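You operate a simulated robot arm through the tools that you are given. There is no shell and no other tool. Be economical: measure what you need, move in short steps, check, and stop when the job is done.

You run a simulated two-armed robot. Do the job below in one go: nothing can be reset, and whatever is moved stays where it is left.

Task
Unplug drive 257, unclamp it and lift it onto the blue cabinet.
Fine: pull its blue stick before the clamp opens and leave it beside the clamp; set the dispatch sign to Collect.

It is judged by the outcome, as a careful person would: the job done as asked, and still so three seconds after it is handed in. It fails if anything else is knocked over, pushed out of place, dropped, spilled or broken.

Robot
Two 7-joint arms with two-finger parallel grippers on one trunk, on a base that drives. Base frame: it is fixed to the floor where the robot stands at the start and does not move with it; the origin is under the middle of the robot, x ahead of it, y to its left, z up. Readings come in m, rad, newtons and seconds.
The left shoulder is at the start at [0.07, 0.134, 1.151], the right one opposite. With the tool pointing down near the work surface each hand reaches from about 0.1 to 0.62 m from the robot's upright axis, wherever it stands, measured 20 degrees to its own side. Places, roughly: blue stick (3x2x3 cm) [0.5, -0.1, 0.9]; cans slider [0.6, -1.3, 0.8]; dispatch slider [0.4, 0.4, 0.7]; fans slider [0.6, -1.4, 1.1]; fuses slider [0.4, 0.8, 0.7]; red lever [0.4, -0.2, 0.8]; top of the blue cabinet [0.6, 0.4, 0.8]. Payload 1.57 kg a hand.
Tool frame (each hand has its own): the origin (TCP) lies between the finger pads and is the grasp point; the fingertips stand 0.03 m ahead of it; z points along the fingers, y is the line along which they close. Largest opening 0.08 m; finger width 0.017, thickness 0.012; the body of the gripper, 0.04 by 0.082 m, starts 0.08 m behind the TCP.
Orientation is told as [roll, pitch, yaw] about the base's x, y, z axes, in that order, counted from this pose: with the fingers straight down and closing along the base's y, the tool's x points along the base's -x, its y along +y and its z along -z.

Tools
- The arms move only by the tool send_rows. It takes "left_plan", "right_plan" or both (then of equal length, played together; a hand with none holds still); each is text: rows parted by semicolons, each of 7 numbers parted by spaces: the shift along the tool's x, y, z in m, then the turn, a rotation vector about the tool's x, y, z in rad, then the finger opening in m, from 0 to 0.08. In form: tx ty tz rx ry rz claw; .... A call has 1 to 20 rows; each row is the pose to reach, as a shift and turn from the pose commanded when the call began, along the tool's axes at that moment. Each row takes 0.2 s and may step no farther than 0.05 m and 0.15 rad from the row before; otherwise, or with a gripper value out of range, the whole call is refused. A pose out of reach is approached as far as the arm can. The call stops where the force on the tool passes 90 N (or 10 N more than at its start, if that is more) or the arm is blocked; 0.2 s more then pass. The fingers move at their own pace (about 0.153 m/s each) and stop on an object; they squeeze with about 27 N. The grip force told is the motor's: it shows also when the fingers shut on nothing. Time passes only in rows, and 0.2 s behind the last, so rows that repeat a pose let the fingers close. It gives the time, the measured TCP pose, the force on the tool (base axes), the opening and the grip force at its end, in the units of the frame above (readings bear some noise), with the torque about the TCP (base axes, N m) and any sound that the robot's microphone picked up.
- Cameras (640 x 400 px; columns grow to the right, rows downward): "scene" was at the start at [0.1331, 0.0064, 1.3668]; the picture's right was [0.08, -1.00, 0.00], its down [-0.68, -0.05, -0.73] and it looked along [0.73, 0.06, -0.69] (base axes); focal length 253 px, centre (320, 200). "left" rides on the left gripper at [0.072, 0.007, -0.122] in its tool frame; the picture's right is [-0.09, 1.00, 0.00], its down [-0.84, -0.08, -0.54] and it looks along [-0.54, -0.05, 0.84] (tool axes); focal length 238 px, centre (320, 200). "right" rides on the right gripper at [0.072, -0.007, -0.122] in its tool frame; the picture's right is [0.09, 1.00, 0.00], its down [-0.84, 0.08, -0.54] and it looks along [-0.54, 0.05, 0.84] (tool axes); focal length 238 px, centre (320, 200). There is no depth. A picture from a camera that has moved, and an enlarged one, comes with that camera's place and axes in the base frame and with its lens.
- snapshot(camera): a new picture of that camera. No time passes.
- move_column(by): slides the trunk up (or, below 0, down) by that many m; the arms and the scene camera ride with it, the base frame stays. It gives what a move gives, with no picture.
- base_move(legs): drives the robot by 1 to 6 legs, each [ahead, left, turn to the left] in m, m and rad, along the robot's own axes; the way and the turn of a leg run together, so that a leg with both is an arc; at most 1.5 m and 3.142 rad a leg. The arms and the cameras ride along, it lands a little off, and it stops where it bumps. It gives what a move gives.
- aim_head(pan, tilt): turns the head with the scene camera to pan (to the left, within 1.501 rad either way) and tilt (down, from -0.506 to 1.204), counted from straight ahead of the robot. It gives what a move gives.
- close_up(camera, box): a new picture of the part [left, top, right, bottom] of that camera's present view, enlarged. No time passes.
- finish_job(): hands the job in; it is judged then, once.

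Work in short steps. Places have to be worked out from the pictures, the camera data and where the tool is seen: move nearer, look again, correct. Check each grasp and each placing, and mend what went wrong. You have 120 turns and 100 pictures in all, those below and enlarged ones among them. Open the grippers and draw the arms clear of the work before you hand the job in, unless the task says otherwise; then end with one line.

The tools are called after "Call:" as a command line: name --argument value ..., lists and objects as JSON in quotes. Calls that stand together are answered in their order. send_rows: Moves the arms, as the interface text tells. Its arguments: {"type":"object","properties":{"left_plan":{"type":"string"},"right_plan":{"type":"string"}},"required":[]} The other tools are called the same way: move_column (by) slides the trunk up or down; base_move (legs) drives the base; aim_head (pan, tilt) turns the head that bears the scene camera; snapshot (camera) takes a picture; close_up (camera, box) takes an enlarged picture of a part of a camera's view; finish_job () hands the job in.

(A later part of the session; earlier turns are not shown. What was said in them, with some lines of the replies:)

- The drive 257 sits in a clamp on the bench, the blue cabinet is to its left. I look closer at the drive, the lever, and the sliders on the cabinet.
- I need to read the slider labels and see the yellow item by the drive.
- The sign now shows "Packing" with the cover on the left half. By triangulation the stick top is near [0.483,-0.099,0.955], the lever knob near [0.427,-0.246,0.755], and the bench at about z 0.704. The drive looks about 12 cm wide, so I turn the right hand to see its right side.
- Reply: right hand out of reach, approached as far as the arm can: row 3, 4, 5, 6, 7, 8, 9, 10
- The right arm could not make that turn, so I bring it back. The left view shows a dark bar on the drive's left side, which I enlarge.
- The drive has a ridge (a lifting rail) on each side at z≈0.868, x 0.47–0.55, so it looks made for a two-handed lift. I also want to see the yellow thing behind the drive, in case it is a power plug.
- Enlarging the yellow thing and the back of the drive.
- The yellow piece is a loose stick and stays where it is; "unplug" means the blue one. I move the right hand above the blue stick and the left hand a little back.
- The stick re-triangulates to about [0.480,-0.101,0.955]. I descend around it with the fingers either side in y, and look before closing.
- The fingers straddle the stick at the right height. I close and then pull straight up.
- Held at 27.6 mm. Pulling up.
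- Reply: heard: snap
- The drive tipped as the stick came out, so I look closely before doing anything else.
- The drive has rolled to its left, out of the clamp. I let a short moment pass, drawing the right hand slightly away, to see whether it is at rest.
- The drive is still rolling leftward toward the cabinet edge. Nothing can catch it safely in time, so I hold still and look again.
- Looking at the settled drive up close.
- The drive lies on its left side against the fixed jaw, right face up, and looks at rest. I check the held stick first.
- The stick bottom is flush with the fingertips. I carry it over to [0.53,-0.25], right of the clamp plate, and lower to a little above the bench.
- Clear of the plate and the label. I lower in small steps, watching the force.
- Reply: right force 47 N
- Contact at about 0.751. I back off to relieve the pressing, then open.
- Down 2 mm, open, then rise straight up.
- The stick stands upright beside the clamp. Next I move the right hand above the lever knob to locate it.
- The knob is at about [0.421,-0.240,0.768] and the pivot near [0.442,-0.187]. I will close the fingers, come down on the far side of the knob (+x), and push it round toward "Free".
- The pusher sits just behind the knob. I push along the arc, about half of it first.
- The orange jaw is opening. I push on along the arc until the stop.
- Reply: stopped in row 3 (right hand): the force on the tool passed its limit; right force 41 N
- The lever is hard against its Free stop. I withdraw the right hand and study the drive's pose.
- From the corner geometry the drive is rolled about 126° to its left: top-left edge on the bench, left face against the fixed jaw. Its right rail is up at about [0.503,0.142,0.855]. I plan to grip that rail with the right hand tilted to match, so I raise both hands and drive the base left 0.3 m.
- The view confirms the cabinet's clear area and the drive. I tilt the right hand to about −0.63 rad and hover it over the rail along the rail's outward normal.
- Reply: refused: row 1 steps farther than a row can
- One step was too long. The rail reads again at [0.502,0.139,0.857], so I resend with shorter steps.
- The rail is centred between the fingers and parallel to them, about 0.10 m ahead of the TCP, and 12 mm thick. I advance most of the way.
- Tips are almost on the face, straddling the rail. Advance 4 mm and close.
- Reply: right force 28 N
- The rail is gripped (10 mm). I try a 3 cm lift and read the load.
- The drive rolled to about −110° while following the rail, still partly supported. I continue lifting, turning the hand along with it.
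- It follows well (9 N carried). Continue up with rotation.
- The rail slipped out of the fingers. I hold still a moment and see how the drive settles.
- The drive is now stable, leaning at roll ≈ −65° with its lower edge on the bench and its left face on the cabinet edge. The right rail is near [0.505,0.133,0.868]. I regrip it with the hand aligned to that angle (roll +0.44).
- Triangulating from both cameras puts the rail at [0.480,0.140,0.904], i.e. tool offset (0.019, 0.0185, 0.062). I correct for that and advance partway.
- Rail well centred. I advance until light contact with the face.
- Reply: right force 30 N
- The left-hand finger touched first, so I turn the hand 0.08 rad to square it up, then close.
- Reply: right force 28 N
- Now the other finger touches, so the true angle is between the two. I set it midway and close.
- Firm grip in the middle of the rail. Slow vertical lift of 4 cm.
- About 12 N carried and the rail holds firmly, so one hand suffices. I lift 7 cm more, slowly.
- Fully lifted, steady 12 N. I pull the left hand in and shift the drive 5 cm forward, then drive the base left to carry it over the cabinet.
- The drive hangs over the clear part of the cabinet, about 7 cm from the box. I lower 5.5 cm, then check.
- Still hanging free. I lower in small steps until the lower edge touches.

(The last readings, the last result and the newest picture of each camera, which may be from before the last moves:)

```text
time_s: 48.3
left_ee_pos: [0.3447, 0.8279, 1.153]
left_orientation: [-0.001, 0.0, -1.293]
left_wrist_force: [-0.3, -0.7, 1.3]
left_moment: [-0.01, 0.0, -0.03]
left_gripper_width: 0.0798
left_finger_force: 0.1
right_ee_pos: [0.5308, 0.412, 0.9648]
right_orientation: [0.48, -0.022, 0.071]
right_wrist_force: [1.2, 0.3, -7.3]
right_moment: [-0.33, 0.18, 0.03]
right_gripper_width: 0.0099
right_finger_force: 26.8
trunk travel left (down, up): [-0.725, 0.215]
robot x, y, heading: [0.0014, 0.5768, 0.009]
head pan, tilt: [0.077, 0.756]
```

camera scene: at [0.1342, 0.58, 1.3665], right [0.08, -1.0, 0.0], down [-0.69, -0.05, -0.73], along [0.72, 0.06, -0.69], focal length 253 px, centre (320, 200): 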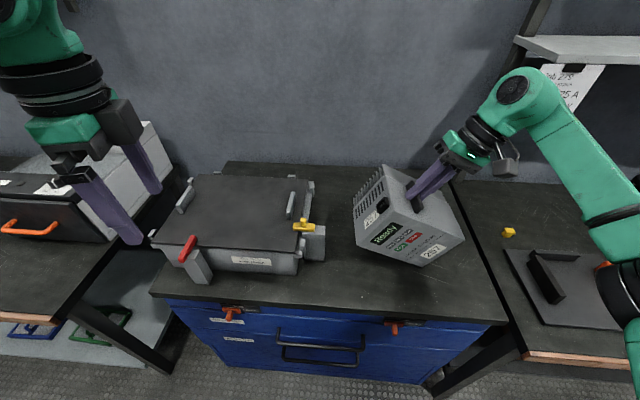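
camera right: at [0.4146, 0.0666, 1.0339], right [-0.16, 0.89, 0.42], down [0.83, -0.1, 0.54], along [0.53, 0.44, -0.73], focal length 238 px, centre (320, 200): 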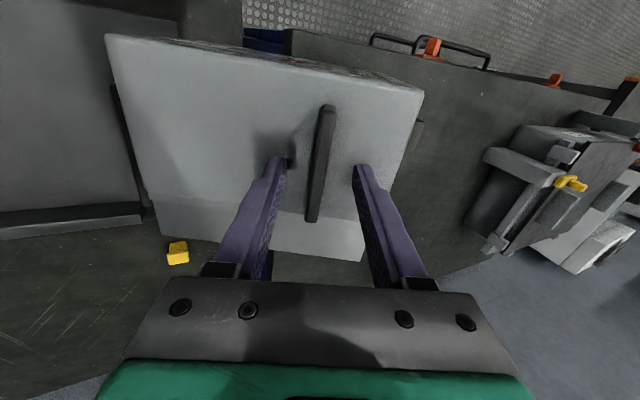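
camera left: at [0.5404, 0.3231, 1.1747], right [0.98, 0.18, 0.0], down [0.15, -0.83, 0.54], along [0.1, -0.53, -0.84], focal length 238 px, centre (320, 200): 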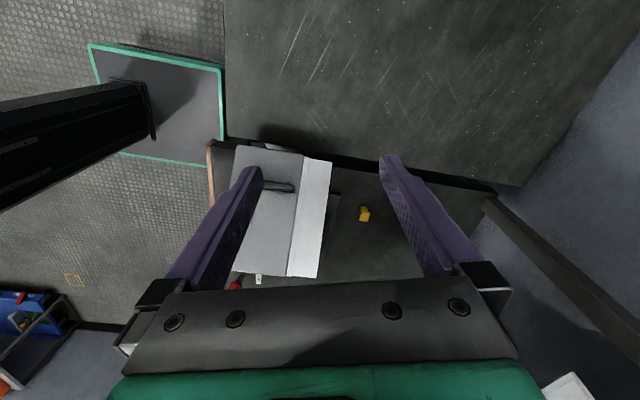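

The lower-left edge has touched the cabinet top (load fell to 7 N). Now I tip the drive upright about that edge, along an arc with the hand turning with it; first 0.2 rad.

Call:
send_rows --right_plan "0 -0.008 -0.007 -0.05 0 0 0; 0 -0.0163 -0.0136 -0.1 0 0 0; 0 -0.025 -0.0195 -0.15 0 0 0; 0 -0.0338 -0.0252 -0.2 0 0 0"

Call:
close_up --camera "scene" --box '[320, 150, 520, 310]'

```text
time_s: 49.3
left_ee_pos: [0.3424, 0.8256, 1.1529]
left_orientation: [0.001, 0.004, -1.294]
left_wrist_force: [-1.0, 0.2, 0.5]
left_moment: [0.02, -0.02, 0.02]
left_gripper_width: 0.0804
left_finger_force: 0.2
right_ee_pos: [0.4965, 0.3628, 0.9918]
right_orientation: [0.684, -0.009, 0.053]
right_wrist_force: [0.2, -1.0, -10.6]
right_moment: [-0.41, 0.17, -0.08]
right_gripper_width: 0.0097
right_finger_force: 27.1
right hand out of reach, approached as far as the arm can: row 2, 3, 4
trunk travel left (down, up): [-0.725, 0.215]
robot x, y, heading: [-0.0009, 0.5763, 0.002]
head pan, tilt: [0.077, 0.756]
```

```text
2.50 times, centred on (420, 230) of scene
camera zoom: at [0.1314, 0.5787, 1.3667], right [0.08, -1.0, 0.0], down [-0.68, -0.05, -0.73], along [0.73, 0.06, -0.69], focal length 633 px, centre (70, 125)
```

zoom: 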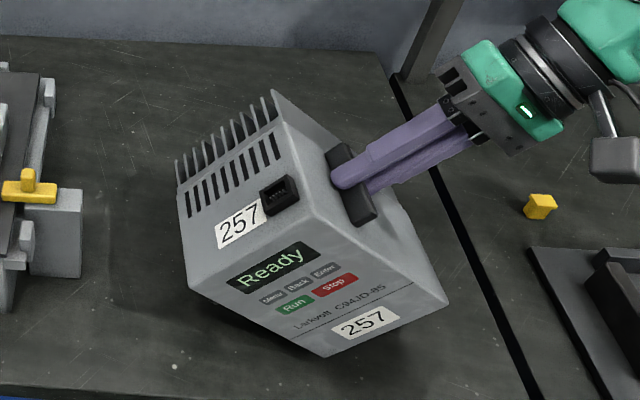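

The arm met its reach limit, but the drive turned with the hand and is held (10.6 N). I raise it slightly, shift the hand left relative to the robot, and move the base right to get a better arm posture.

Call:
send_rows --right_plan "-0.002 0.008 -0.009 0 0 0 0; -0.004 0.019 -0.012 0 0 0 0; -0.008 0.03 -0.005 0 0 0 0; -0.012 0.042 0.003 0 0 0 0; -0.016 0.054 0.011 0 0 0 0; -0.02 0.066 0.02 0 0 0 0; -0.025 0.078 0.028 0 0 0 0; -0.03 0.0965 0.04 0 0 0 0"

Call:
base_move --legs '[[0, -0.1, 0]]'

Call:
snapshot --camera "scene"

```text
time_s: 51.1
left_ee_pos: [0.3448, 0.8296, 1.1505]
left_orientation: [-0.002, -0.001, -1.293]
left_wrist_force: [0.1, 0.3, -0.3]
left_moment: [0.02, 0.01, 0.01]
left_gripper_width: 0.08
left_finger_force: 0.0
right_ee_pos: [0.5235, 0.4683, 1.0194]
right_orientation: [0.676, -0.018, 0.07]
right_wrist_force: [-0.3, 0.3, -10.8]
right_moment: [-0.39, 0.22, -0.01]
right_gripper_width: 0.01
right_finger_force: 27.4
trunk travel left (down, up): [-0.725, 0.215]
robot x, y, heading: [-0.0019, 0.5771, 0.006]
head pan, tilt: [0.077, 0.756]
```

```text
time_s: 52.2
left_ee_pos: [0.3461, 0.7309, 1.1528]
left_orientation: [-0.003, -0.003, -1.293]
left_wrist_force: [0.1, 0.3, -0.7]
left_moment: [-0.01, -0.03, -0.01]
left_gripper_width: 0.0801
left_finger_force: 0.1
right_ee_pos: [0.5249, 0.3694, 1.0194]
right_orientation: [0.677, -0.021, 0.072]
right_wrist_force: [-0.6, -0.4, -11.0]
right_moment: [-0.4, 0.2, 0.0]
right_gripper_width: 0.01
right_finger_force: 27.4
trunk travel left (down, up): [-0.725, 0.215]
robot x, y, heading: [-0.0001, 0.4709, 0.005]
head pan, tilt: [0.077, 0.756]
```

```text
29 pictures are left
camera scene: at [0.1347, 0.4848, 1.3665], right [0.08, -1.0, 0.0], down [-0.68, -0.06, -0.73], along [0.72, 0.06, -0.69], focal length 253 px, centre (320, 200)
```

scene: 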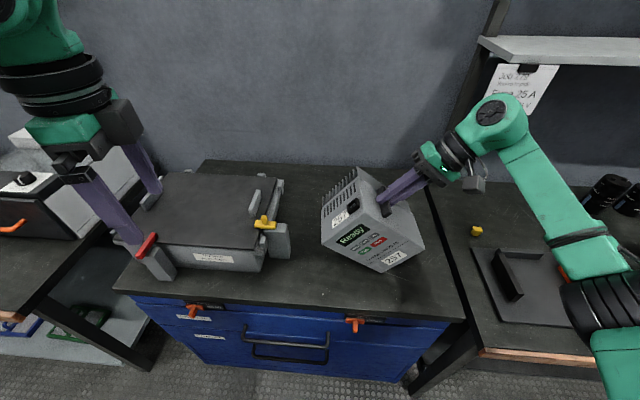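

Good. I repeat: hand another 10 cm left, base 10 cm right.

Call:
send_rows --right_plan "0 0.011 0.009 0 0 0 0; 0 0.022 0.018 -0.03 0 0 0; 0 0.033 0.027 -0.06 0 0 0; 0 0.044 0.036 -0.09 0 0 0; 0 0.055 0.045 -0.12 0 0 0; 0 0.066 0.054 -0.14 0 0 0; 0 0.078 0.0627 -0.15 0 0 0"

Call:
base_move --legs '[[0, -0.1, 0]]'

```text
time_s: 53.8
left_ee_pos: [0.3451, 0.7302, 1.1518]
left_orientation: [-0.001, 0.001, -1.293]
left_wrist_force: [-0.2, 1.7, -0.4]
left_moment: [0.01, -0.03, -0.01]
left_gripper_width: 0.08
left_finger_force: 0.0
right_ee_pos: [0.5165, 0.4694, 1.0183]
right_orientation: [0.827, -0.019, 0.072]
right_wrist_force: [-0.5, 0.9, -11.5]
right_moment: [-0.57, 0.21, 0.04]
right_gripper_width: 0.0095
right_finger_force: 27.0
trunk travel left (down, up): [-0.725, 0.215]
robot x, y, heading: [0.0028, 0.4766, 0.012]
head pan, tilt: [0.077, 0.756]
```

```text
time_s: 55.0
left_ee_pos: [0.3461, 0.6305, 1.1522]
left_orientation: [-0.001, -0.002, -1.294]
left_wrist_force: [0.4, 0.9, 0.8]
left_moment: [-0.02, 0.0, 0.02]
left_gripper_width: 0.0798
left_finger_force: 0.0
right_ee_pos: [0.518, 0.3687, 1.0204]
right_orientation: [0.829, -0.018, 0.072]
right_wrist_force: [0.0, -0.5, -12.1]
right_moment: [-0.55, 0.23, 0.01]
right_gripper_width: 0.0097
right_finger_force: 27.2
trunk travel left (down, up): [-0.725, 0.215]
robot x, y, heading: [-0.0044, 0.3771, 0.005]
head pan, tilt: [0.077, 0.756]
```

Holding steady. One more shift so the final horizontal-hand pose stays in reach.

Call:
send_rows --right_plan "0 0.0096 0.0105 0 0 0 0; 0 0.019 0.021 0 0 0 0; 0 0.029 0.0316 0 0 0 0; 0 0.0386 0.042 0 0 0 0; 0 0.048 0.0527 0 0 0 0; 0 0.058 0.063 0 0 0 0; 0 0.0675 0.0737 0 0 0 0"

Call:
base_move --legs '[[0, -0.09, 0]]'

Call:
snapshot --camera "scene"

```text
time_s: 56.6
left_ee_pos: [0.3465, 0.6301, 1.1518]
left_orientation: [-0.002, -0.003, -1.294]
left_wrist_force: [-0.7, 0.0, -0.4]
left_moment: [-0.01, -0.03, 0.01]
left_gripper_width: 0.0801
left_finger_force: 0.0
right_ee_pos: [0.5103, 0.4673, 1.0184]
right_orientation: [0.827, -0.019, 0.072]
right_wrist_force: [0.6, 0.0, -12.5]
right_moment: [-0.54, 0.19, 0.01]
right_gripper_width: 0.0099
right_finger_force: 27.0
trunk travel left (down, up): [-0.725, 0.215]
robot x, y, heading: [-0.0016, 0.3736, 0.006]
head pan, tilt: [0.077, 0.756]
```

```text
time_s: 57.7
left_ee_pos: [0.3461, 0.5429, 1.1508]
left_orientation: [-0.002, -0.001, -1.293]
left_wrist_force: [0.2, -0.4, 0.0]
left_moment: [-0.04, -0.02, -0.02]
left_gripper_width: 0.08
left_finger_force: 0.1
right_ee_pos: [0.5098, 0.3814, 1.0191]
right_orientation: [0.826, -0.019, 0.073]
right_wrist_force: [-0.1, 0.3, -12.0]
right_moment: [-0.55, 0.18, 0.0]
right_gripper_width: 0.0099
right_finger_force: 27.7
trunk travel left (down, up): [-0.725, 0.215]
robot x, y, heading: [-0.0004, 0.2863, 0.001]
head pan, tilt: [0.077, 0.756]
```

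```text
28 pictures are left
camera scene: at [0.1358, 0.2971, 1.3665], right [0.08, -1.0, 0.0], down [-0.68, -0.06, -0.73], along [0.72, 0.06, -0.69], focal length 253 px, centre (320, 200)
```

scene: 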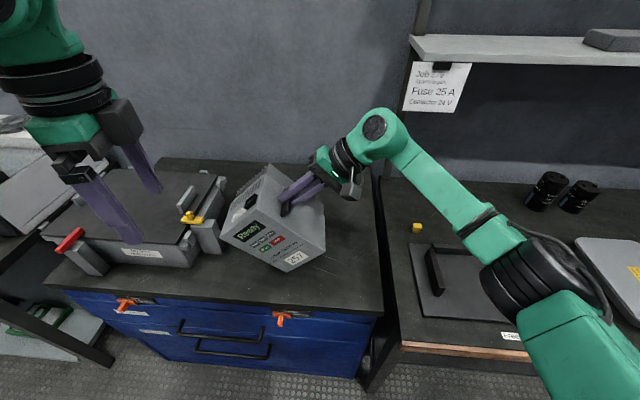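

The arm posture is good now. I lower the drive toward the cabinet top again.

Call:
send_rows --right_plan "-0.004 -0.0059 0.0054 0 0 0 0; -0.008 -0.0118 0.0108 0 0 0 0; -0.012 -0.0177 0.0162 0 0 0 0; -0.016 -0.0236 0.0216 0 0 0 0; -0.02 -0.0295 0.027 0 0 0 0; -0.02 -0.0317 0.029 0 0 0 0"

```text
time_s: 59.1
left_ee_pos: [0.3466, 0.5401, 1.1519]
left_orientation: [-0.002, 0.001, -1.292]
left_wrist_force: [-0.3, 0.4, 0.0]
left_moment: [0.02, -0.01, -0.02]
left_gripper_width: 0.0801
left_finger_force: 0.1
right_ee_pos: [0.5308, 0.3797, 0.9759]
right_orientation: [0.83, -0.02, 0.074]
right_wrist_force: [-0.9, 0.4, -11.1]
right_moment: [-0.55, 0.16, -0.03]
right_gripper_width: 0.0099
right_finger_force: 26.8
trunk travel left (down, up): [-0.725, 0.215]
robot x, y, heading: [-0.0009, 0.2871, 0.009]
head pan, tilt: [0.077, 0.756]
```

Small steps further to contact.

Call:
send_rows --right_plan "0 -0.0029 0.0027 0 0 0 0; 0 -0.0052 0.0047 0 0 0 0"

```text
time_s: 59.7
left_ee_pos: [0.3455, 0.5412, 1.1515]
left_orientation: [-0.001, -0.001, -1.293]
left_wrist_force: [0.7, 0.6, -0.9]
left_moment: [0.01, -0.05, 0.0]
left_gripper_width: 0.0803
left_finger_force: 0.1
right_ee_pos: [0.5313, 0.378, 0.9698]
right_orientation: [0.828, -0.018, 0.072]
right_wrist_force: [1.5, -1.2, -11.9]
right_moment: [-0.55, 0.2, 0.0]
right_gripper_width: 0.01
right_finger_force: 27.0
trunk travel left (down, up): [-0.725, 0.215]
robot x, y, heading: [-0.0039, 0.2856, 0.011]
head pan, tilt: [0.077, 0.756]
```

Call:
send_rows --right_plan "0 -0.0029 0.0027 0 0 0 0; 0 -0.0059 0.0054 0 0 0 0"

Call:
close_up --camera "scene" --box '[200, 140, 400, 320]'

```text
time_s: 60.3
left_ee_pos: [0.344, 0.5397, 1.1543]
left_orientation: [0.003, 0.001, -1.294]
left_wrist_force: [-0.4, 0.5, 0.0]
left_moment: [-0.01, -0.03, -0.03]
left_gripper_width: 0.08
left_finger_force: 0.0
right_ee_pos: [0.5301, 0.3792, 0.9684]
right_orientation: [0.837, -0.028, 0.069]
right_wrist_force: [6.5, -2.2, 15.9]
right_moment: [-0.31, 0.4, -0.11]
right_gripper_width: 0.01
right_finger_force: 27.4
trunk travel left (down, up): [-0.725, 0.215]
robot x, y, heading: [-0.0022, 0.2874, 0.007]
head pan, tilt: [0.077, 0.756]
```

```text
2.22 times, centred on (300, 230) of scene
camera zoom: at [0.1326, 0.2928, 1.3674], right [0.08, -1.0, 0.0], down [-0.68, -0.06, -0.73], along [0.73, 0.06, -0.69], focal length 562 px, centre (364, 133)
```

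zoom: 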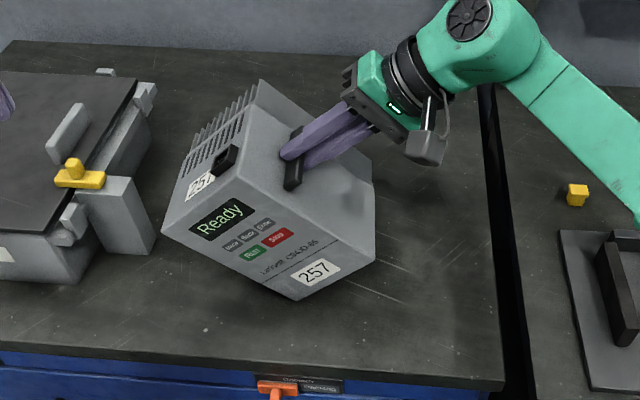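

Edge contact confirmed at TCP z ≈ 0.968. Now pivot upright, first 0.3 rad.

Call:
send_rows --right_plan "0 -0.0083 -0.0134 -0.075 0 0 0; 0 -0.0209 -0.0228 -0.15 0 0 0; 0 -0.0342 -0.0308 -0.225 0 0 0; 0 -0.0479 -0.0385 -0.3 0 0 0"

Call:
close_up --camera "scene" --box '[200, 140, 400, 320]'

```text
time_s: 61.3
left_ee_pos: [0.3462, 0.5394, 1.153]
left_orientation: [-0.003, 0.001, -1.292]
left_wrist_force: [-1.4, -0.6, -0.1]
left_moment: [0.0, 0.0, 0.03]
left_gripper_width: 0.0802
left_finger_force: 0.1
right_ee_pos: [0.5338, 0.3246, 0.9532]
right_orientation: [1.091, -0.016, 0.067]
right_wrist_force: [7.6, -0.8, 5.8]
right_moment: [0.17, -0.47, -0.6]
right_gripper_width: 0.0099
right_finger_force: 27.2
right hand out of reach, approached as far as the arm can: row 4
trunk travel left (down, up): [-0.725, 0.215]
robot x, y, heading: [0.0, 0.2889, 0.0]
head pan, tilt: [0.077, 0.756]
```

```text
2.22 times, centred on (300, 230) of scene
camera zoom: at [0.1349, 0.2937, 1.3667], right [0.08, -1.0, 0.0], down [-0.68, -0.06, -0.73], along [0.72, 0.06, -0.69], focal length 562 px, centre (364, 133)
```

zoom: 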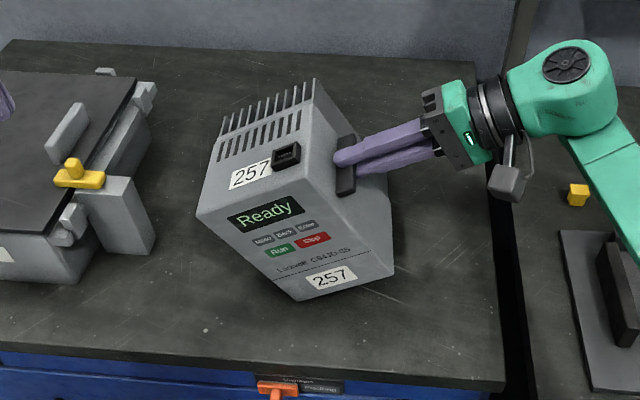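

The drive stands at roll ≈ −27°, about at its balance point, and the hand is at its turning limit. I will loosen the fingers a little so the rail stays captive but can turn, and see how it leans.

Call:
send_rows --right_plan "0 0 0 0 0 0 0.014; 0 0 0 0 0 0 0.018; 0 0 0 0 0 0 0.018"

Call:
close_up --camera "scene" --box '[200, 140, 400, 320]'

```text
time_s: 62.1
left_ee_pos: [0.3447, 0.5393, 1.1526]
left_orientation: [0.0, 0.001, -1.293]
left_wrist_force: [-0.4, 0.2, -0.1]
left_moment: [0.03, 0.0, -0.04]
left_gripper_width: 0.0799
left_finger_force: 0.0
right_ee_pos: [0.5325, 0.3248, 0.954]
right_orientation: [1.088, -0.015, 0.07]
right_wrist_force: [-0.6, -1.1, -0.2]
right_moment: [0.0, -0.02, 0.02]
right_gripper_width: 0.0174
right_finger_force: 0.1
trunk travel left (down, up): [-0.725, 0.215]
robot x, y, heading: [0.0018, 0.2867, 0.004]
head pan, tilt: [0.077, 0.756]
```

```text
2.22 times, centred on (300, 230) of scene
camera zoom: at [0.1333, 0.2936, 1.3668], right [0.08, -1.0, 0.0], down [-0.68, -0.06, -0.73], along [0.73, 0.06, -0.69], focal length 562 px, centre (364, 133)
```

zoom: 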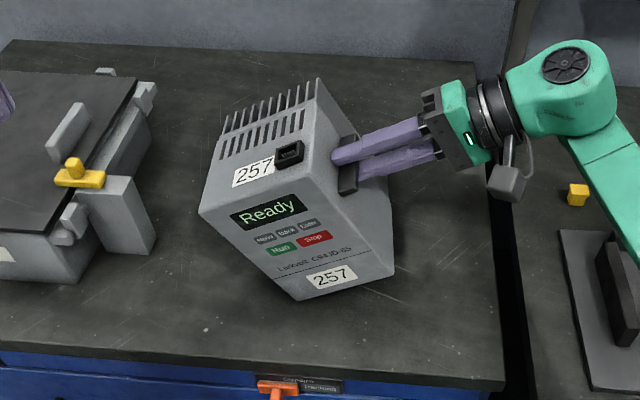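

Balanced in the loose grip with almost no force. I ease the hand right with the base so the drive follows down toward upright.

Call:
base_move --legs '[[0, -0.025, 0]]'

Call:
move_column --by -0.008

Call:
close_up --camera "scene" --box '[200, 140, 400, 320]'

```text
time_s: 62.9
left_ee_pos: [0.3452, 0.5184, 1.1519]
left_orientation: [-0.002, -0.003, -1.292]
left_wrist_force: [-0.7, 0.1, -0.6]
left_moment: [-0.05, 0.0, 0.01]
left_gripper_width: 0.0801
left_finger_force: 0.1
right_ee_pos: [0.532, 0.3052, 0.9546]
right_orientation: [1.087, -0.016, 0.068]
right_wrist_force: [0.0, 0.3, -1.4]
right_moment: [-0.04, -0.01, -0.02]
right_gripper_width: 0.0193
right_finger_force: 0.5
trunk travel left (down, up): [-0.725, 0.215]
robot x, y, heading: [0.0014, 0.2619, 0.004]
head pan, tilt: [0.077, 0.756]
```

```text
time_s: 63.5
left_ee_pos: [0.3435, 0.5156, 1.1443]
left_orientation: [0.0, -0.003, -1.291]
left_wrist_force: [-0.2, 0.4, 0.0]
left_moment: [-0.02, -0.01, 0.0]
left_gripper_width: 0.0798
left_finger_force: 0.0
right_ee_pos: [0.5327, 0.3016, 0.9471]
right_orientation: [1.09, -0.02, 0.067]
right_wrist_force: [1.7, -2.2, 1.7]
right_moment: [0.07, 0.04, -0.04]
right_gripper_width: 0.019
right_finger_force: 0.3
trunk travel left (down, up): [-0.717, 0.223]
robot x, y, heading: [0.0002, 0.2653, 0.007]
head pan, tilt: [0.077, 0.756]
```

```text
2.22 times, centred on (300, 230) of scene
camera zoom: at [0.1334, 0.2696, 1.3588], right [0.08, -1.0, 0.0], down [-0.68, -0.06, -0.73], along [0.73, 0.06, -0.69], focal length 562 px, centre (364, 133)
```

zoom: 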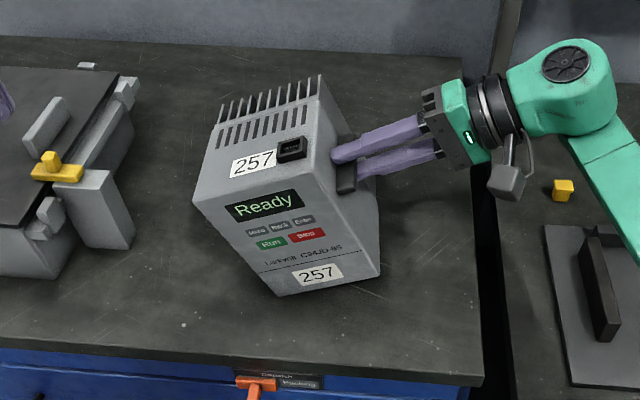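

It follows nicely, now about −18°. Widen the captive gap slightly and continue.

Call:
send_rows --right_plan "0 0 0 0 0 0 0.023; 0 0 0 0 0 0 0.023"

Call:
base_move --legs '[[0, -0.024, 0]]'

Call:
move_column --by -0.012

Call:
close_up --camera "scene" --box '[200, 140, 400, 320]'

```text
time_s: 64.0
left_ee_pos: [0.3445, 0.5145, 1.1443]
left_orientation: [0.0, -0.001, -1.29]
left_wrist_force: [0.1, -0.1, 0.0]
left_moment: [0.02, 0.01, -0.01]
left_gripper_width: 0.08
left_finger_force: 0.0
right_ee_pos: [0.5338, 0.3013, 0.9464]
right_orientation: [1.091, -0.016, 0.071]
right_wrist_force: [0.2, -2.1, -1.0]
right_moment: [-0.05, -0.05, 0.04]
right_gripper_width: 0.022
right_finger_force: 0.2
trunk travel left (down, up): [-0.717, 0.223]
robot x, y, heading: [0.0029, 0.2617, 0.003]
head pan, tilt: [0.077, 0.756]
```

```text
time_s: 64.9
left_ee_pos: [0.3452, 0.4939, 1.1443]
left_orientation: [0.001, -0.003, -1.29]
left_wrist_force: [-1.0, 0.5, -0.6]
left_moment: [-0.04, -0.01, 0.03]
left_gripper_width: 0.0798
left_finger_force: 0.0
right_ee_pos: [0.532, 0.2792, 0.9464]
right_orientation: [1.09, -0.02, 0.07]
right_wrist_force: [-0.8, -1.7, -1.9]
right_moment: [-0.07, 0.0, -0.09]
right_gripper_width: 0.0245
right_finger_force: 0.8
trunk travel left (down, up): [-0.717, 0.223]
robot x, y, heading: [0.0073, 0.2383, 0.006]
head pan, tilt: [0.077, 0.756]
```

```text
time_s: 65.5
left_ee_pos: [0.3452, 0.4891, 1.1336]
left_orientation: [-0.001, -0.001, -1.291]
left_wrist_force: [0.1, -0.4, -0.1]
left_moment: [-0.01, -0.06, 0.0]
left_gripper_width: 0.0799
left_finger_force: 0.1
right_ee_pos: [0.5334, 0.2764, 0.9374]
right_orientation: [1.097, -0.022, 0.066]
right_wrist_force: [2.5, -7.1, 9.4]
right_moment: [0.44, 0.1, -0.03]
right_gripper_width: 0.0278
right_finger_force: 2.4
trunk travel left (down, up): [-0.705, 0.235]
robot x, y, heading: [-0.0011, 0.2378, 0.007]
head pan, tilt: [0.077, 0.756]
```

```text
2.22 times, centred on (300, 230) of scene
camera zoom: at [0.133, 0.2429, 1.347], right [0.08, -1.0, 0.0], down [-0.68, -0.05, -0.73], along [0.73, 0.06, -0.69], focal length 562 px, centre (364, 133)
```

zoom: 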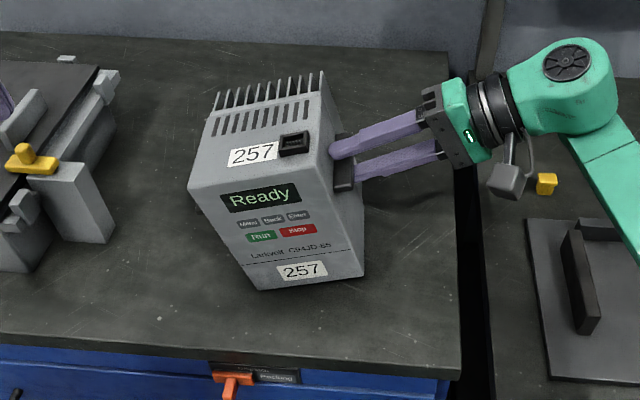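

About −9° left. The upper finger presses the rail a bit, so I widen the gap and continue right.

Call:
send_rows --right_plan "0 0 0 0 0 0 0.034; 0 0 0 0 0 0 0.034"

Call:
base_move --legs '[[0, -0.024, 0]]'

Call:
close_up --camera "scene" --box '[200, 140, 400, 320]'

```text
time_s: 66.1
left_ee_pos: [0.3449, 0.4902, 1.1322]
left_orientation: [-0.001, 0.0, -1.29]
left_wrist_force: [0.1, 0.0, 0.5]
left_moment: [-0.05, 0.0, 0.05]
left_gripper_width: 0.0798
left_finger_force: 0.1
right_ee_pos: [0.5329, 0.2777, 0.9348]
right_orientation: [1.092, -0.019, 0.07]
right_wrist_force: [2.8, -4.4, 4.8]
right_moment: [0.2, 0.09, -0.07]
right_gripper_width: 0.0355
right_finger_force: 1.1
trunk travel left (down, up): [-0.705, 0.235]
robot x, y, heading: [-0.0014, 0.2383, 0.008]
head pan, tilt: [0.077, 0.756]
```

```text
time_s: 66.9
left_ee_pos: [0.3439, 0.4686, 1.1325]
left_orientation: [0.001, -0.003, -1.291]
left_wrist_force: [0.4, 0.0, 0.4]
left_moment: [-0.03, -0.03, 0.03]
left_gripper_width: 0.0801
left_finger_force: 0.2
right_ee_pos: [0.5314, 0.2538, 0.9348]
right_orientation: [1.09, -0.021, 0.072]
right_wrist_force: [-2.9, -3.1, 0.2]
right_moment: [0.04, 0.05, 0.08]
right_gripper_width: 0.036
right_finger_force: 1.2
trunk travel left (down, up): [-0.705, 0.235]
robot x, y, heading: [-0.0022, 0.2136, 0.008]
head pan, tilt: [0.077, 0.756]
```

```text
2.22 times, centred on (300, 230) of scene
camera zoom: at [0.1327, 0.223, 1.3469], right [0.08, -1.0, 0.0], down [-0.68, -0.06, -0.73], along [0.73, 0.06, -0.69], focal length 562 px, centre (364, 133)
```

zoom: 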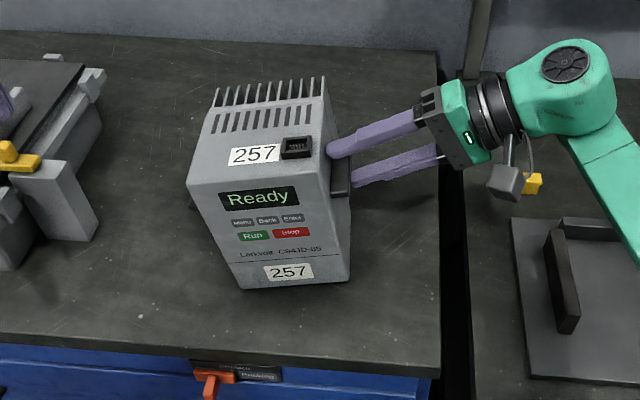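

Nearly upright. One more small step right, then check.

Call:
base_move --legs '[[0, -0.014, 0]]'

Call:
close_up --camera "scene" --box '[200, 140, 400, 320]'

```text
time_s: 67.6
left_ee_pos: [0.3443, 0.4543, 1.133]
left_orientation: [0.001, -0.001, -1.291]
left_wrist_force: [-0.1, 0.2, -0.3]
left_moment: [-0.04, -0.02, 0.06]
left_gripper_width: 0.08
left_finger_force: 0.1
right_ee_pos: [0.5344, 0.2385, 0.9366]
right_orientation: [1.095, -0.022, 0.069]
right_wrist_force: [2.4, -5.8, 5.2]
right_moment: [0.25, 0.1, -0.08]
right_gripper_width: 0.0351
right_finger_force: 0.5
trunk travel left (down, up): [-0.705, 0.235]
robot x, y, heading: [0.0033, 0.1983, 0.008]
head pan, tilt: [0.077, 0.756]
```

```text
2.22 times, centred on (300, 230) of scene
camera zoom: at [0.1332, 0.2074, 1.3471], right [0.08, -1.0, 0.0], down [-0.68, -0.06, -0.73], along [0.73, 0.06, -0.69], focal length 562 px, centre (364, 133)
```

zoom: 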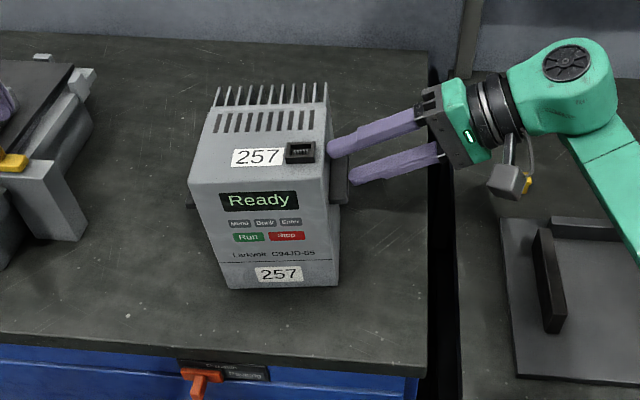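

The drive stands essentially upright. I open and withdraw slowly along the finger axis.

Call:
send_rows --right_plan "0 0 0 0 0 0 0.045; 0 0 -0.003 0 0 0 0.045; 0 0 -0.007 0 0 0 0.045; 0 0 -0.012 0 0 0 0.045; 0 0 -0.02 0 0 0 0.045; 0 0 -0.03 0 0 0 0.045"

Call:
close_up --camera "scene" --box '[200, 140, 400, 320]'

```text
time_s: 69.0
left_ee_pos: [0.3449, 0.4536, 1.1333]
left_orientation: [0.0, 0.0, -1.291]
left_wrist_force: [-1.3, -0.6, -0.3]
left_moment: [-0.01, 0.0, 0.01]
left_gripper_width: 0.0797
left_finger_force: 0.1
right_ee_pos: [0.5354, 0.2123, 0.9517]
right_orientation: [1.094, -0.02, 0.069]
right_wrist_force: [-0.2, 0.7, -0.3]
right_moment: [0.01, 0.0, -0.02]
right_gripper_width: 0.0448
right_finger_force: 0.1
trunk travel left (down, up): [-0.705, 0.235]
robot x, y, heading: [-0.0007, 0.2038, 0.006]
head pan, tilt: [0.077, 0.756]
```

```text
2.22 times, centred on (300, 230) of scene
camera zoom: at [0.1339, 0.207, 1.3468], right [0.08, -1.0, 0.0], down [-0.68, -0.06, -0.73], along [0.73, 0.06, -0.69], focal length 562 px, centre (364, 133)
```

zoom: 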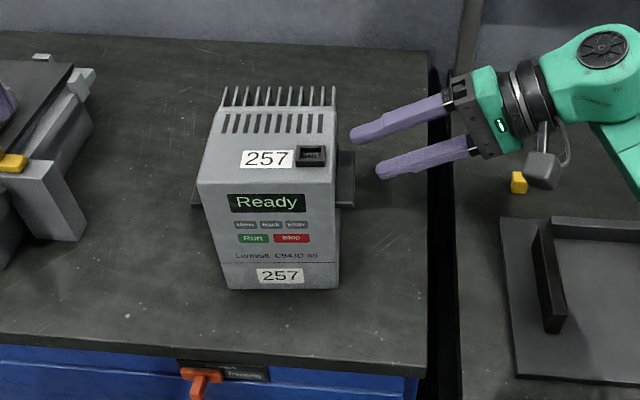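

The drive stands upright and free on the cabinet. I withdraw the right hand fully, and bring the left hand, straightened and closed, down toward the dispatch slider (knob near [0.373,0.401,0.73]).

Call:
send_rows --right_plan "0 0 -0.03 0 0 0 0.045; 0 0 -0.06 0 0 0 0.045; 0 0 -0.09 0 0 0 0.045; 0 0.02 -0.1 0.1 0 0 0.045; 0 0.04 -0.12 0.2 0 0 0.045; 0 0.06 -0.13 0.3 0 0 0.045; 0 0.06 -0.13 0.4 0 0 0.045; 0 0.06 -0.13 0.5 0 0 0.045; 0 0.06 -0.13 0.6 0 0 0.045; 0 0.06 -0.13 0.6 0 0 0.045" --left_plan "0 0 0 0 0 -0.13 0.04; 0 0 0 0 0 -0.26 0.0; 0 0 0 0 0 -0.39 0; 0 0 0 0 0 -0.52 0; 0 0 0.02 0 0 -0.65 0; 0 0 0.05 0 0 -0.78 0; 0 0 0.08 0 0 -0.91 0; 0 0 0.11 0 0 -1.04 0; 0 0 0.14 0 0 -1.17 0; 0 0 0.18 0 0 -1.29 0"

Call:
snapshot --camera "left"

Call:
snapshot --camera "scene"

```text
time_s: 71.2
left_ee_pos: [0.3474, 0.4531, 0.9537]
left_orientation: [-0.006, 0.0, 0.001]
left_wrist_force: [0.8, -0.2, -0.2]
left_moment: [0.02, 0.0, 0.02]
left_gripper_width: 0.0
left_finger_force: 21.1
right_ee_pos: [0.5394, 0.1246, 1.0627]
right_orientation: [0.494, -0.019, 0.067]
right_wrist_force: [0.0, 0.0, 0.4]
right_moment: [0.02, 0.03, 0.01]
right_gripper_width: 0.045
right_finger_force: 0.0
trunk travel left (down, up): [-0.705, 0.235]
robot x, y, heading: [-0.0023, 0.198, 0.001]
head pan, tilt: [0.077, 0.756]
```

```text
19 pictures are left
camera left: at [0.2761, 0.4603, 1.0756], right [0.09, 1.0, 0.0], down [0.84, -0.08, 0.54], along [0.54, -0.05, -0.84], focal length 238 px, centre (320, 200)
```

left: 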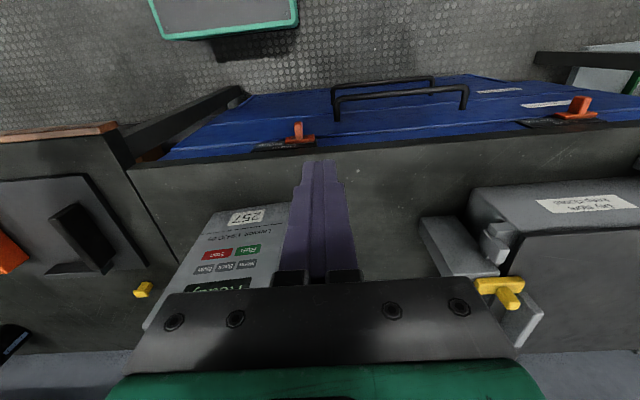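

```text
18 pictures are left
camera scene: at [0.135, 0.2075, 1.3467], right [0.08, -1.0, 0.0], down [-0.68, -0.06, -0.73], along [0.72, 0.06, -0.69], focal length 253 px, centre (320, 200)
```

scene: 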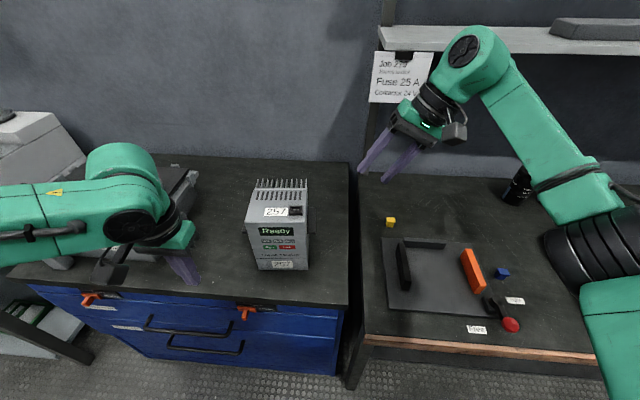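

From both cameras the knob is around [0.38,0.413,0.695] and the cabinet front edge at x≈0.406. I lower the closed left fingers to the left of the knob, in front of the cabinet.

Call:
send_rows --left_plan "-0.01 0 0.04 0 0 0 0; -0.02 0 0.08 0 0 0 0; -0.03 0 0.12 0 0 0 0; -0.032 0 0.16 0 0 0 0; -0.032 0 0.195 0 0 0 0; -0.032 0 0.225 0 0 0 0; -0.032 0 0.245 0 0 0 0"

Call:
snapshot --camera "left"

Call:
close_up --camera "scene" --box '[160, 260, 300, 350]'

```text
time_s: 72.8
left_ee_pos: [0.376, 0.4548, 0.7126]
left_orientation: [0.0, 0.001, -0.001]
left_wrist_force: [0.0, 0.6, 0.1]
left_moment: [0.01, -0.02, 0.01]
left_gripper_width: 0.0
left_finger_force: 20.6
left hand out of reach, approached as far as the arm can: row 7
right_ee_pos: [0.5401, 0.1232, 1.0616]
right_orientation: [0.495, -0.019, 0.068]
right_wrist_force: [0.5, 0.3, -0.4]
right_moment: [0.01, 0.01, 0.01]
right_gripper_width: 0.0452
right_finger_force: 0.1
trunk travel left (down, up): [-0.705, 0.235]
robot x, y, heading: [0.0018, 0.201, 0.008]
head pan, tilt: [0.077, 0.756]
```

```text
17 pictures are left
camera left: at [0.3049, 0.4603, 0.8347], right [0.09, 1.0, 0.0], down [0.84, -0.08, 0.54], along [0.54, -0.05, -0.84], focal length 238 px, centre (320, 200)
```

left: 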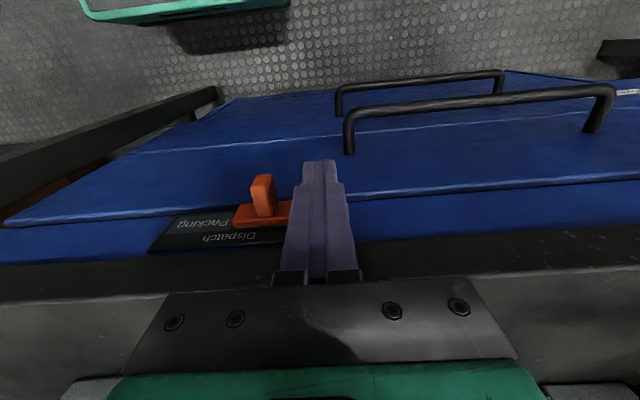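

```text
4.44 times, centred on (230, 305) of scene
camera zoom: at [0.1348, 0.2058, 1.3467], right [0.08, -1.0, 0.0], down [-0.68, -0.06, -0.73], along [0.72, 0.06, -0.69], focal length 1125 px, centre (720, -267)
```

zoom: 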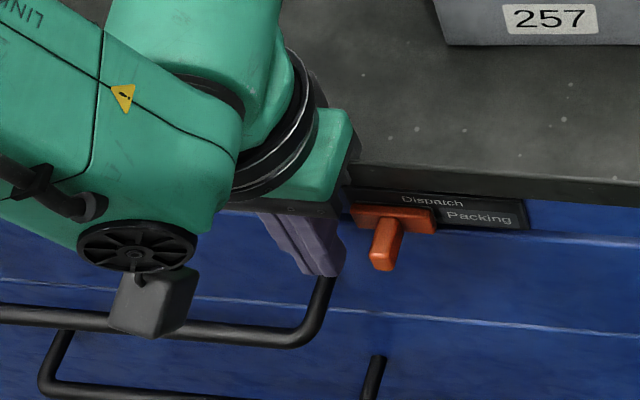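

The finger is beside the knob with overlap. I push right (−y) gradually.

Call:
send_rows --left_plan "0 -0.012 0 0 0 0 0; 0 -0.024 0 0 0 0 0; 0 -0.034 0 0 0 0 0; 0 -0.044 0 0 0 0 0; 0 -0.052 0 0 0 0 0"

Call:
close_up --camera "left" --box '[120, 120, 400, 300]'

```text
time_s: 74.0
left_ee_pos: [0.3703, 0.4099, 0.7281]
left_orientation: [-0.003, -0.001, -0.001]
left_wrist_force: [1.2, 0.8, -0.4]
left_moment: [0.04, 0.0, 0.03]
left_gripper_width: 0.0
left_finger_force: 21.6
left hand out of reach, approached as far as the arm can: row 1, 2, 3, 4, 5
right_ee_pos: [0.5398, 0.1234, 1.0625]
right_orientation: [0.493, -0.019, 0.068]
right_wrist_force: [-0.2, -0.2, 1.0]
right_moment: [-0.01, 0.02, -0.01]
right_gripper_width: 0.045
right_finger_force: 0.0
trunk travel left (down, up): [-0.705, 0.235]
robot x, y, heading: [0.0017, 0.1996, 0.009]
head pan, tilt: [0.077, 0.756]
```

```text
2.22 times, centred on (260, 210) of left
camera zoom: at [0.2991, 0.4164, 0.8501], right [0.09, 1.0, 0.0], down [0.84, -0.08, 0.54], along [0.54, -0.05, -0.84], focal length 530 px, centre (453, 178)
```

zoom: 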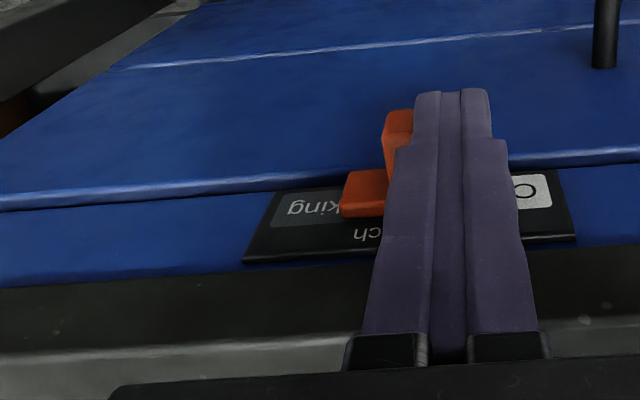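

The slider is moving and a "C…" is appearing. The hand is rising from a reach limit, so I lower the trunk 3 cm and keep pushing.

Call:
move_column --by -0.03

Call:
send_rows --left_plan "0 -0.008 0 0 0 0 0; 0 -0.016 0 0 0 0 0; 0 -0.022 0 0 0 0 0"

Call:
close_up --camera "left" --box '[120, 120, 400, 300]'

```text
time_s: 74.8
left_ee_pos: [0.3701, 0.4067, 0.7036]
left_orientation: [-0.003, -0.013, -0.003]
left_wrist_force: [0.0, -0.3, 56.9]
left_moment: [-0.7, -0.19, 0.0]
left_gripper_width: 0.0002
left_finger_force: 20.9
right_ee_pos: [0.5344, 0.1193, 1.0357]
right_orientation: [0.499, -0.027, 0.067]
right_wrist_force: [-0.6, -0.1, 0.0]
right_moment: [-0.01, 0.05, 0.0]
right_gripper_width: 0.0451
right_finger_force: 0.1
trunk travel left (down, up): [-0.675, 0.265]
robot x, y, heading: [-0.0017, 0.1992, 0.008]
head pan, tilt: [0.077, 0.756]
```

```text
time_s: 75.6
left_ee_pos: [0.3633, 0.3918, 0.7038]
left_orientation: [-0.002, 0.007, 0.001]
left_wrist_force: [3.1, 1.1, 2.7]
left_moment: [0.03, -0.07, 0.05]
left_gripper_width: 0.0
left_finger_force: 21.3
left hand out of reach, approached as far as the arm can: row 1, 2, 3
right_ee_pos: [0.5389, 0.1246, 1.0318]
right_orientation: [0.494, -0.022, 0.068]
right_wrist_force: [0.2, 0.5, -0.5]
right_moment: [0.01, 0.0, -0.01]
right_gripper_width: 0.0451
right_finger_force: 0.0
trunk travel left (down, up): [-0.675, 0.265]
robot x, y, heading: [0.0015, 0.2016, 0.013]
head pan, tilt: [0.077, 0.756]
```

```text
2.22 times, centred on (260, 210) of left
camera zoom: at [0.2936, 0.3988, 0.8266], right [0.09, 1.0, 0.0], down [0.84, -0.08, 0.54], along [0.53, -0.05, -0.84], focal length 530 px, centre (453, 178)
```

zoom: 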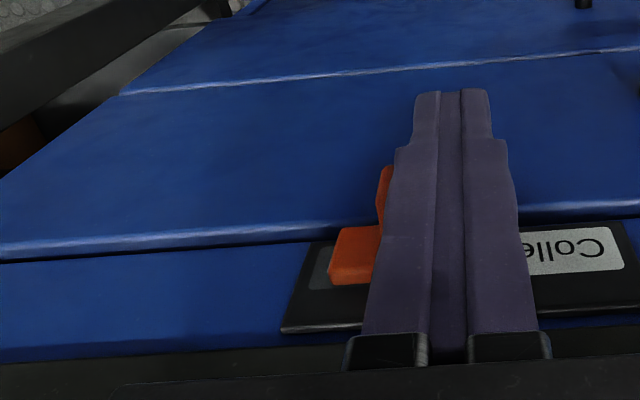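

"Colle(ct)" is revealed; the slider has a little way left. Push another ~12 mm.

Call:
send_rows --left_plan "-0.004 -0.006 0 0 0 0 0; -0.006 -0.012 0 0 0 0 0; -0.006 -0.016 0 0 0 0 0"

Call:
close_up --camera "left" --box '[120, 120, 400, 300]'

```text
time_s: 76.4
left_ee_pos: [0.3708, 0.3831, 0.7109]
left_orientation: [-0.001, 0.003, 0.001]
left_wrist_force: [-2.3, 9.6, -10.7]
left_moment: [0.28, 0.08, 0.05]
left_gripper_width: 0.0
left_finger_force: 21.2
left hand out of reach, approached as far as the arm can: row 1, 2, 3
right_ee_pos: [0.5401, 0.1266, 1.0328]
right_orientation: [0.492, -0.018, 0.07]
right_wrist_force: [0.9, 0.5, -0.1]
right_moment: [-0.01, -0.03, -0.02]
right_gripper_width: 0.0452
right_finger_force: 0.1
trunk travel left (down, up): [-0.675, 0.265]
robot x, y, heading: [0.0036, 0.2006, 0.003]
head pan, tilt: [0.077, 0.756]
```

```text
2.22 times, centred on (260, 210) of left
camera zoom: at [0.2991, 0.3905, 0.8342], right [0.09, 1.0, 0.0], down [0.84, -0.08, 0.54], along [0.54, -0.05, -0.84], focal length 530 px, centre (453, 178)
```

zoom: 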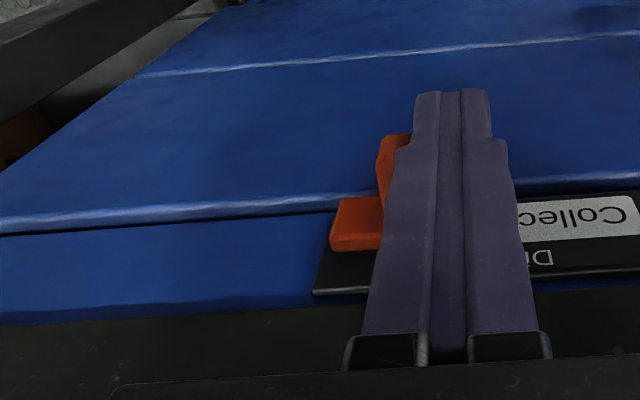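

The slider is at its end with resistance. I back the hand off to the left and lift it clear.

Call:
send_rows --left_plan "0 0.015 0 0 0 0 0; 0 0.03 0 0 0 0 0; 0.005 0.035 -0.04 0 0 0 0; 0.005 0.04 -0.09 0 0 0 0; 0.005 0.04 -0.14 0 0 0 0; 0.005 0.06 -0.19 0 0 0 0; 0.005 0.09 -0.22 0 0 0 0.04; 0.005 0.13 -0.22 0 0 0 0.08; 0.005 0.16 -0.22 0 0 0 0.08"

Call:
snapshot --camera "scene"

Call:
close_up --camera "scene" --box '[190, 270, 310, 350]'

```text
refused: row 4 steps farther than a row can; nothing moved
```

```text
12 pictures are left
camera scene: at [0.1349, 0.2109, 1.3165], right [0.08, -1.0, 0.0], down [-0.68, -0.06, -0.73], along [0.72, 0.06, -0.69], focal length 253 px, centre (320, 200)
```

scene: 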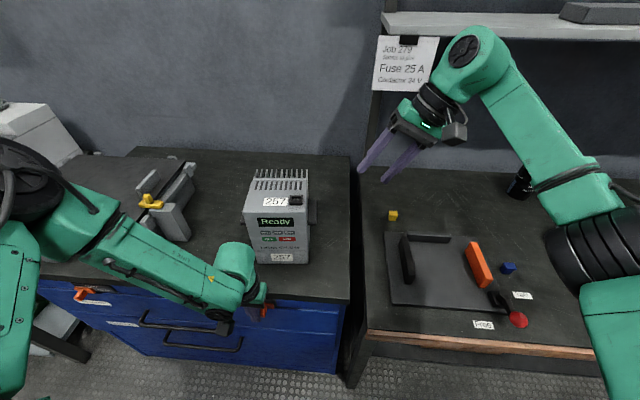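

```text
5.00 times, centred on (250, 310) of scene
camera zoom: at [0.1349, 0.2109, 1.3165], right [0.08, -1.0, 0.0], down [-0.68, -0.06, -0.73], along [0.72, 0.06, -0.69], focal length 1265 px, centre (670, -350)
```

zoom: 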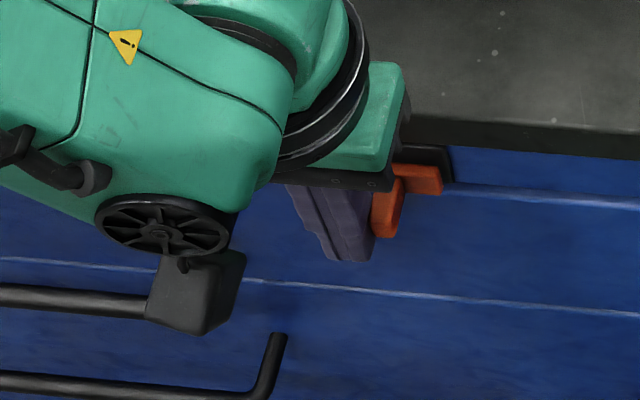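

One row was a touch too long, so I resend with shorter steps.

Call:
send_rows --left_plan "0 0.015 0 0 0 0 0; 0 0.03 0 0 0 0 0; 0.003 0.035 -0.03 0 0 0 0; 0.005 0.04 -0.07 0 0 0 0; 0.005 0.04 -0.11 0 0 0 0; 0.005 0.05 -0.15 0 0 0 0; 0.005 0.06 -0.19 0 0 0 0; 0.005 0.08 -0.22 0 0 0 0.04; 0.005 0.12 -0.22 0 0 0 0.08; 0.005 0.15 -0.22 0 0 0 0.08"

Call:
close_up --camera "scene" --box '[200, 270, 320, 345]'

```text
time_s: 78.6
left_ee_pos: [0.3653, 0.5297, 0.934]
left_orientation: [-0.003, -0.001, -0.004]
left_wrist_force: [-0.5, -0.9, 0.5]
left_moment: [0.02, 0.0, -0.02]
left_gripper_width: 0.0799
left_finger_force: 0.0
right_ee_pos: [0.5379, 0.1241, 1.0322]
right_orientation: [0.493, -0.021, 0.067]
right_wrist_force: [-0.6, 0.2, 0.2]
right_moment: [0.02, -0.01, 0.0]
right_gripper_width: 0.0449
right_finger_force: 0.0
trunk travel left (down, up): [-0.675, 0.265]
robot x, y, heading: [-0.0022, 0.1977, 0.004]
head pan, tilt: [0.077, 0.756]
```

```text
5.33 times, centred on (260, 308) of scene
camera zoom: at [0.1338, 0.2081, 1.3168], right [0.08, -1.0, 0.0], down [-0.68, -0.06, -0.73], along [0.73, 0.06, -0.69], focal length 1350 px, centre (640, -373)
```

zoom: 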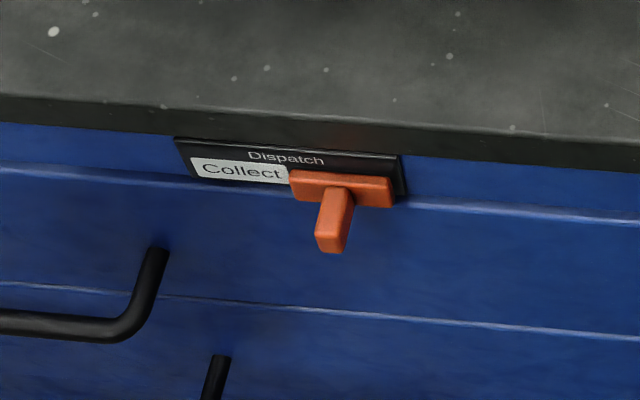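

The sign reads "Collect" in full. I raise the right hand clear with its gripper open and do a last check.

Call:
send_rows --right_plan "0 0 -0.03 0 0 0 0.06; 0 0 -0.06 0 0 0 0.08; 0 0 -0.08 0 0 0 0.08" --left_plan "0 0.02 -0.03 0 0 0 0.08; 0 0.04 -0.07 0 0 0 0.08; 0 0.05 -0.11 0 0 0 0.08"

Call:
snapshot --camera "scene"

Call:
close_up --camera "scene" --box '[220, 160, 560, 340]'

```text
time_s: 79.4
left_ee_pos: [0.3654, 0.581, 1.0437]
left_orientation: [0.0, -0.001, -0.003]
left_wrist_force: [0.1, 0.5, -0.6]
left_moment: [-0.01, 0.0, -0.01]
left_gripper_width: 0.0799
left_finger_force: 0.0
right_ee_pos: [0.5394, 0.0858, 1.1018]
right_orientation: [0.496, -0.021, 0.068]
right_wrist_force: [0.6, -0.2, -0.5]
right_moment: [-0.01, 0.02, -0.02]
right_gripper_width: 0.08
right_finger_force: 0.2
trunk travel left (down, up): [-0.675, 0.265]
robot x, y, heading: [0.0019, 0.1957, 0.002]
head pan, tilt: [0.077, 0.756]
```

```text
9 pictures are left
camera scene: at [0.1334, 0.2064, 1.3168], right [0.08, -1.0, 0.0], down [-0.68, -0.06, -0.73], along [0.73, 0.06, -0.69], focal length 253 px, centre (320, 200)
```

scene: 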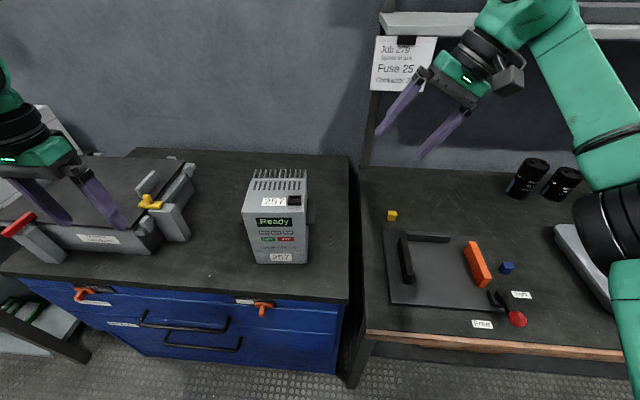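

```text
1.88 times, centred on (390, 250) of scene
camera zoom: at [0.1334, 0.2064, 1.3168], right [0.08, -1.0, 0.0], down [-0.68, -0.06, -0.73], along [0.73, 0.06, -0.69], focal length 476 px, centre (188, 106)
```

zoom: 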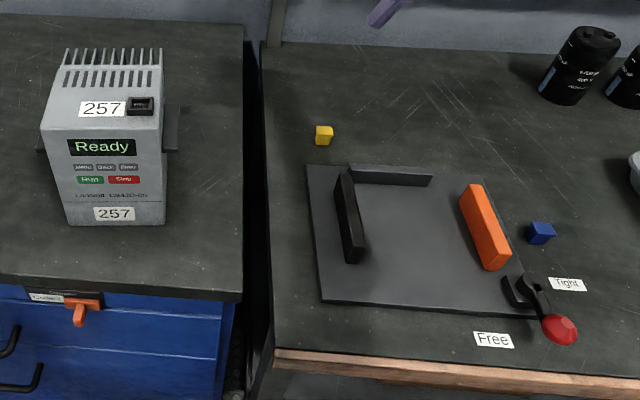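

Drive 257 is upright on the cabinet, the lever is at Free, the blue stick stands beside the clamp, and the sign shows Collect. Both arms are clear and open, so I hand it in.

Call:
finish_job

```text
The job is handed in.
```

Drive 257 is unplugged, unclamped and standing upright on the blue cabinet; its blue stick is beside the clamp and the dispatch sign reads Collect, but the drive tipped out of the still-closed clamp when I pulled the stick, fell on its side against the clamp, and slipped from the gripper once more before I carried it over (no damage visible).
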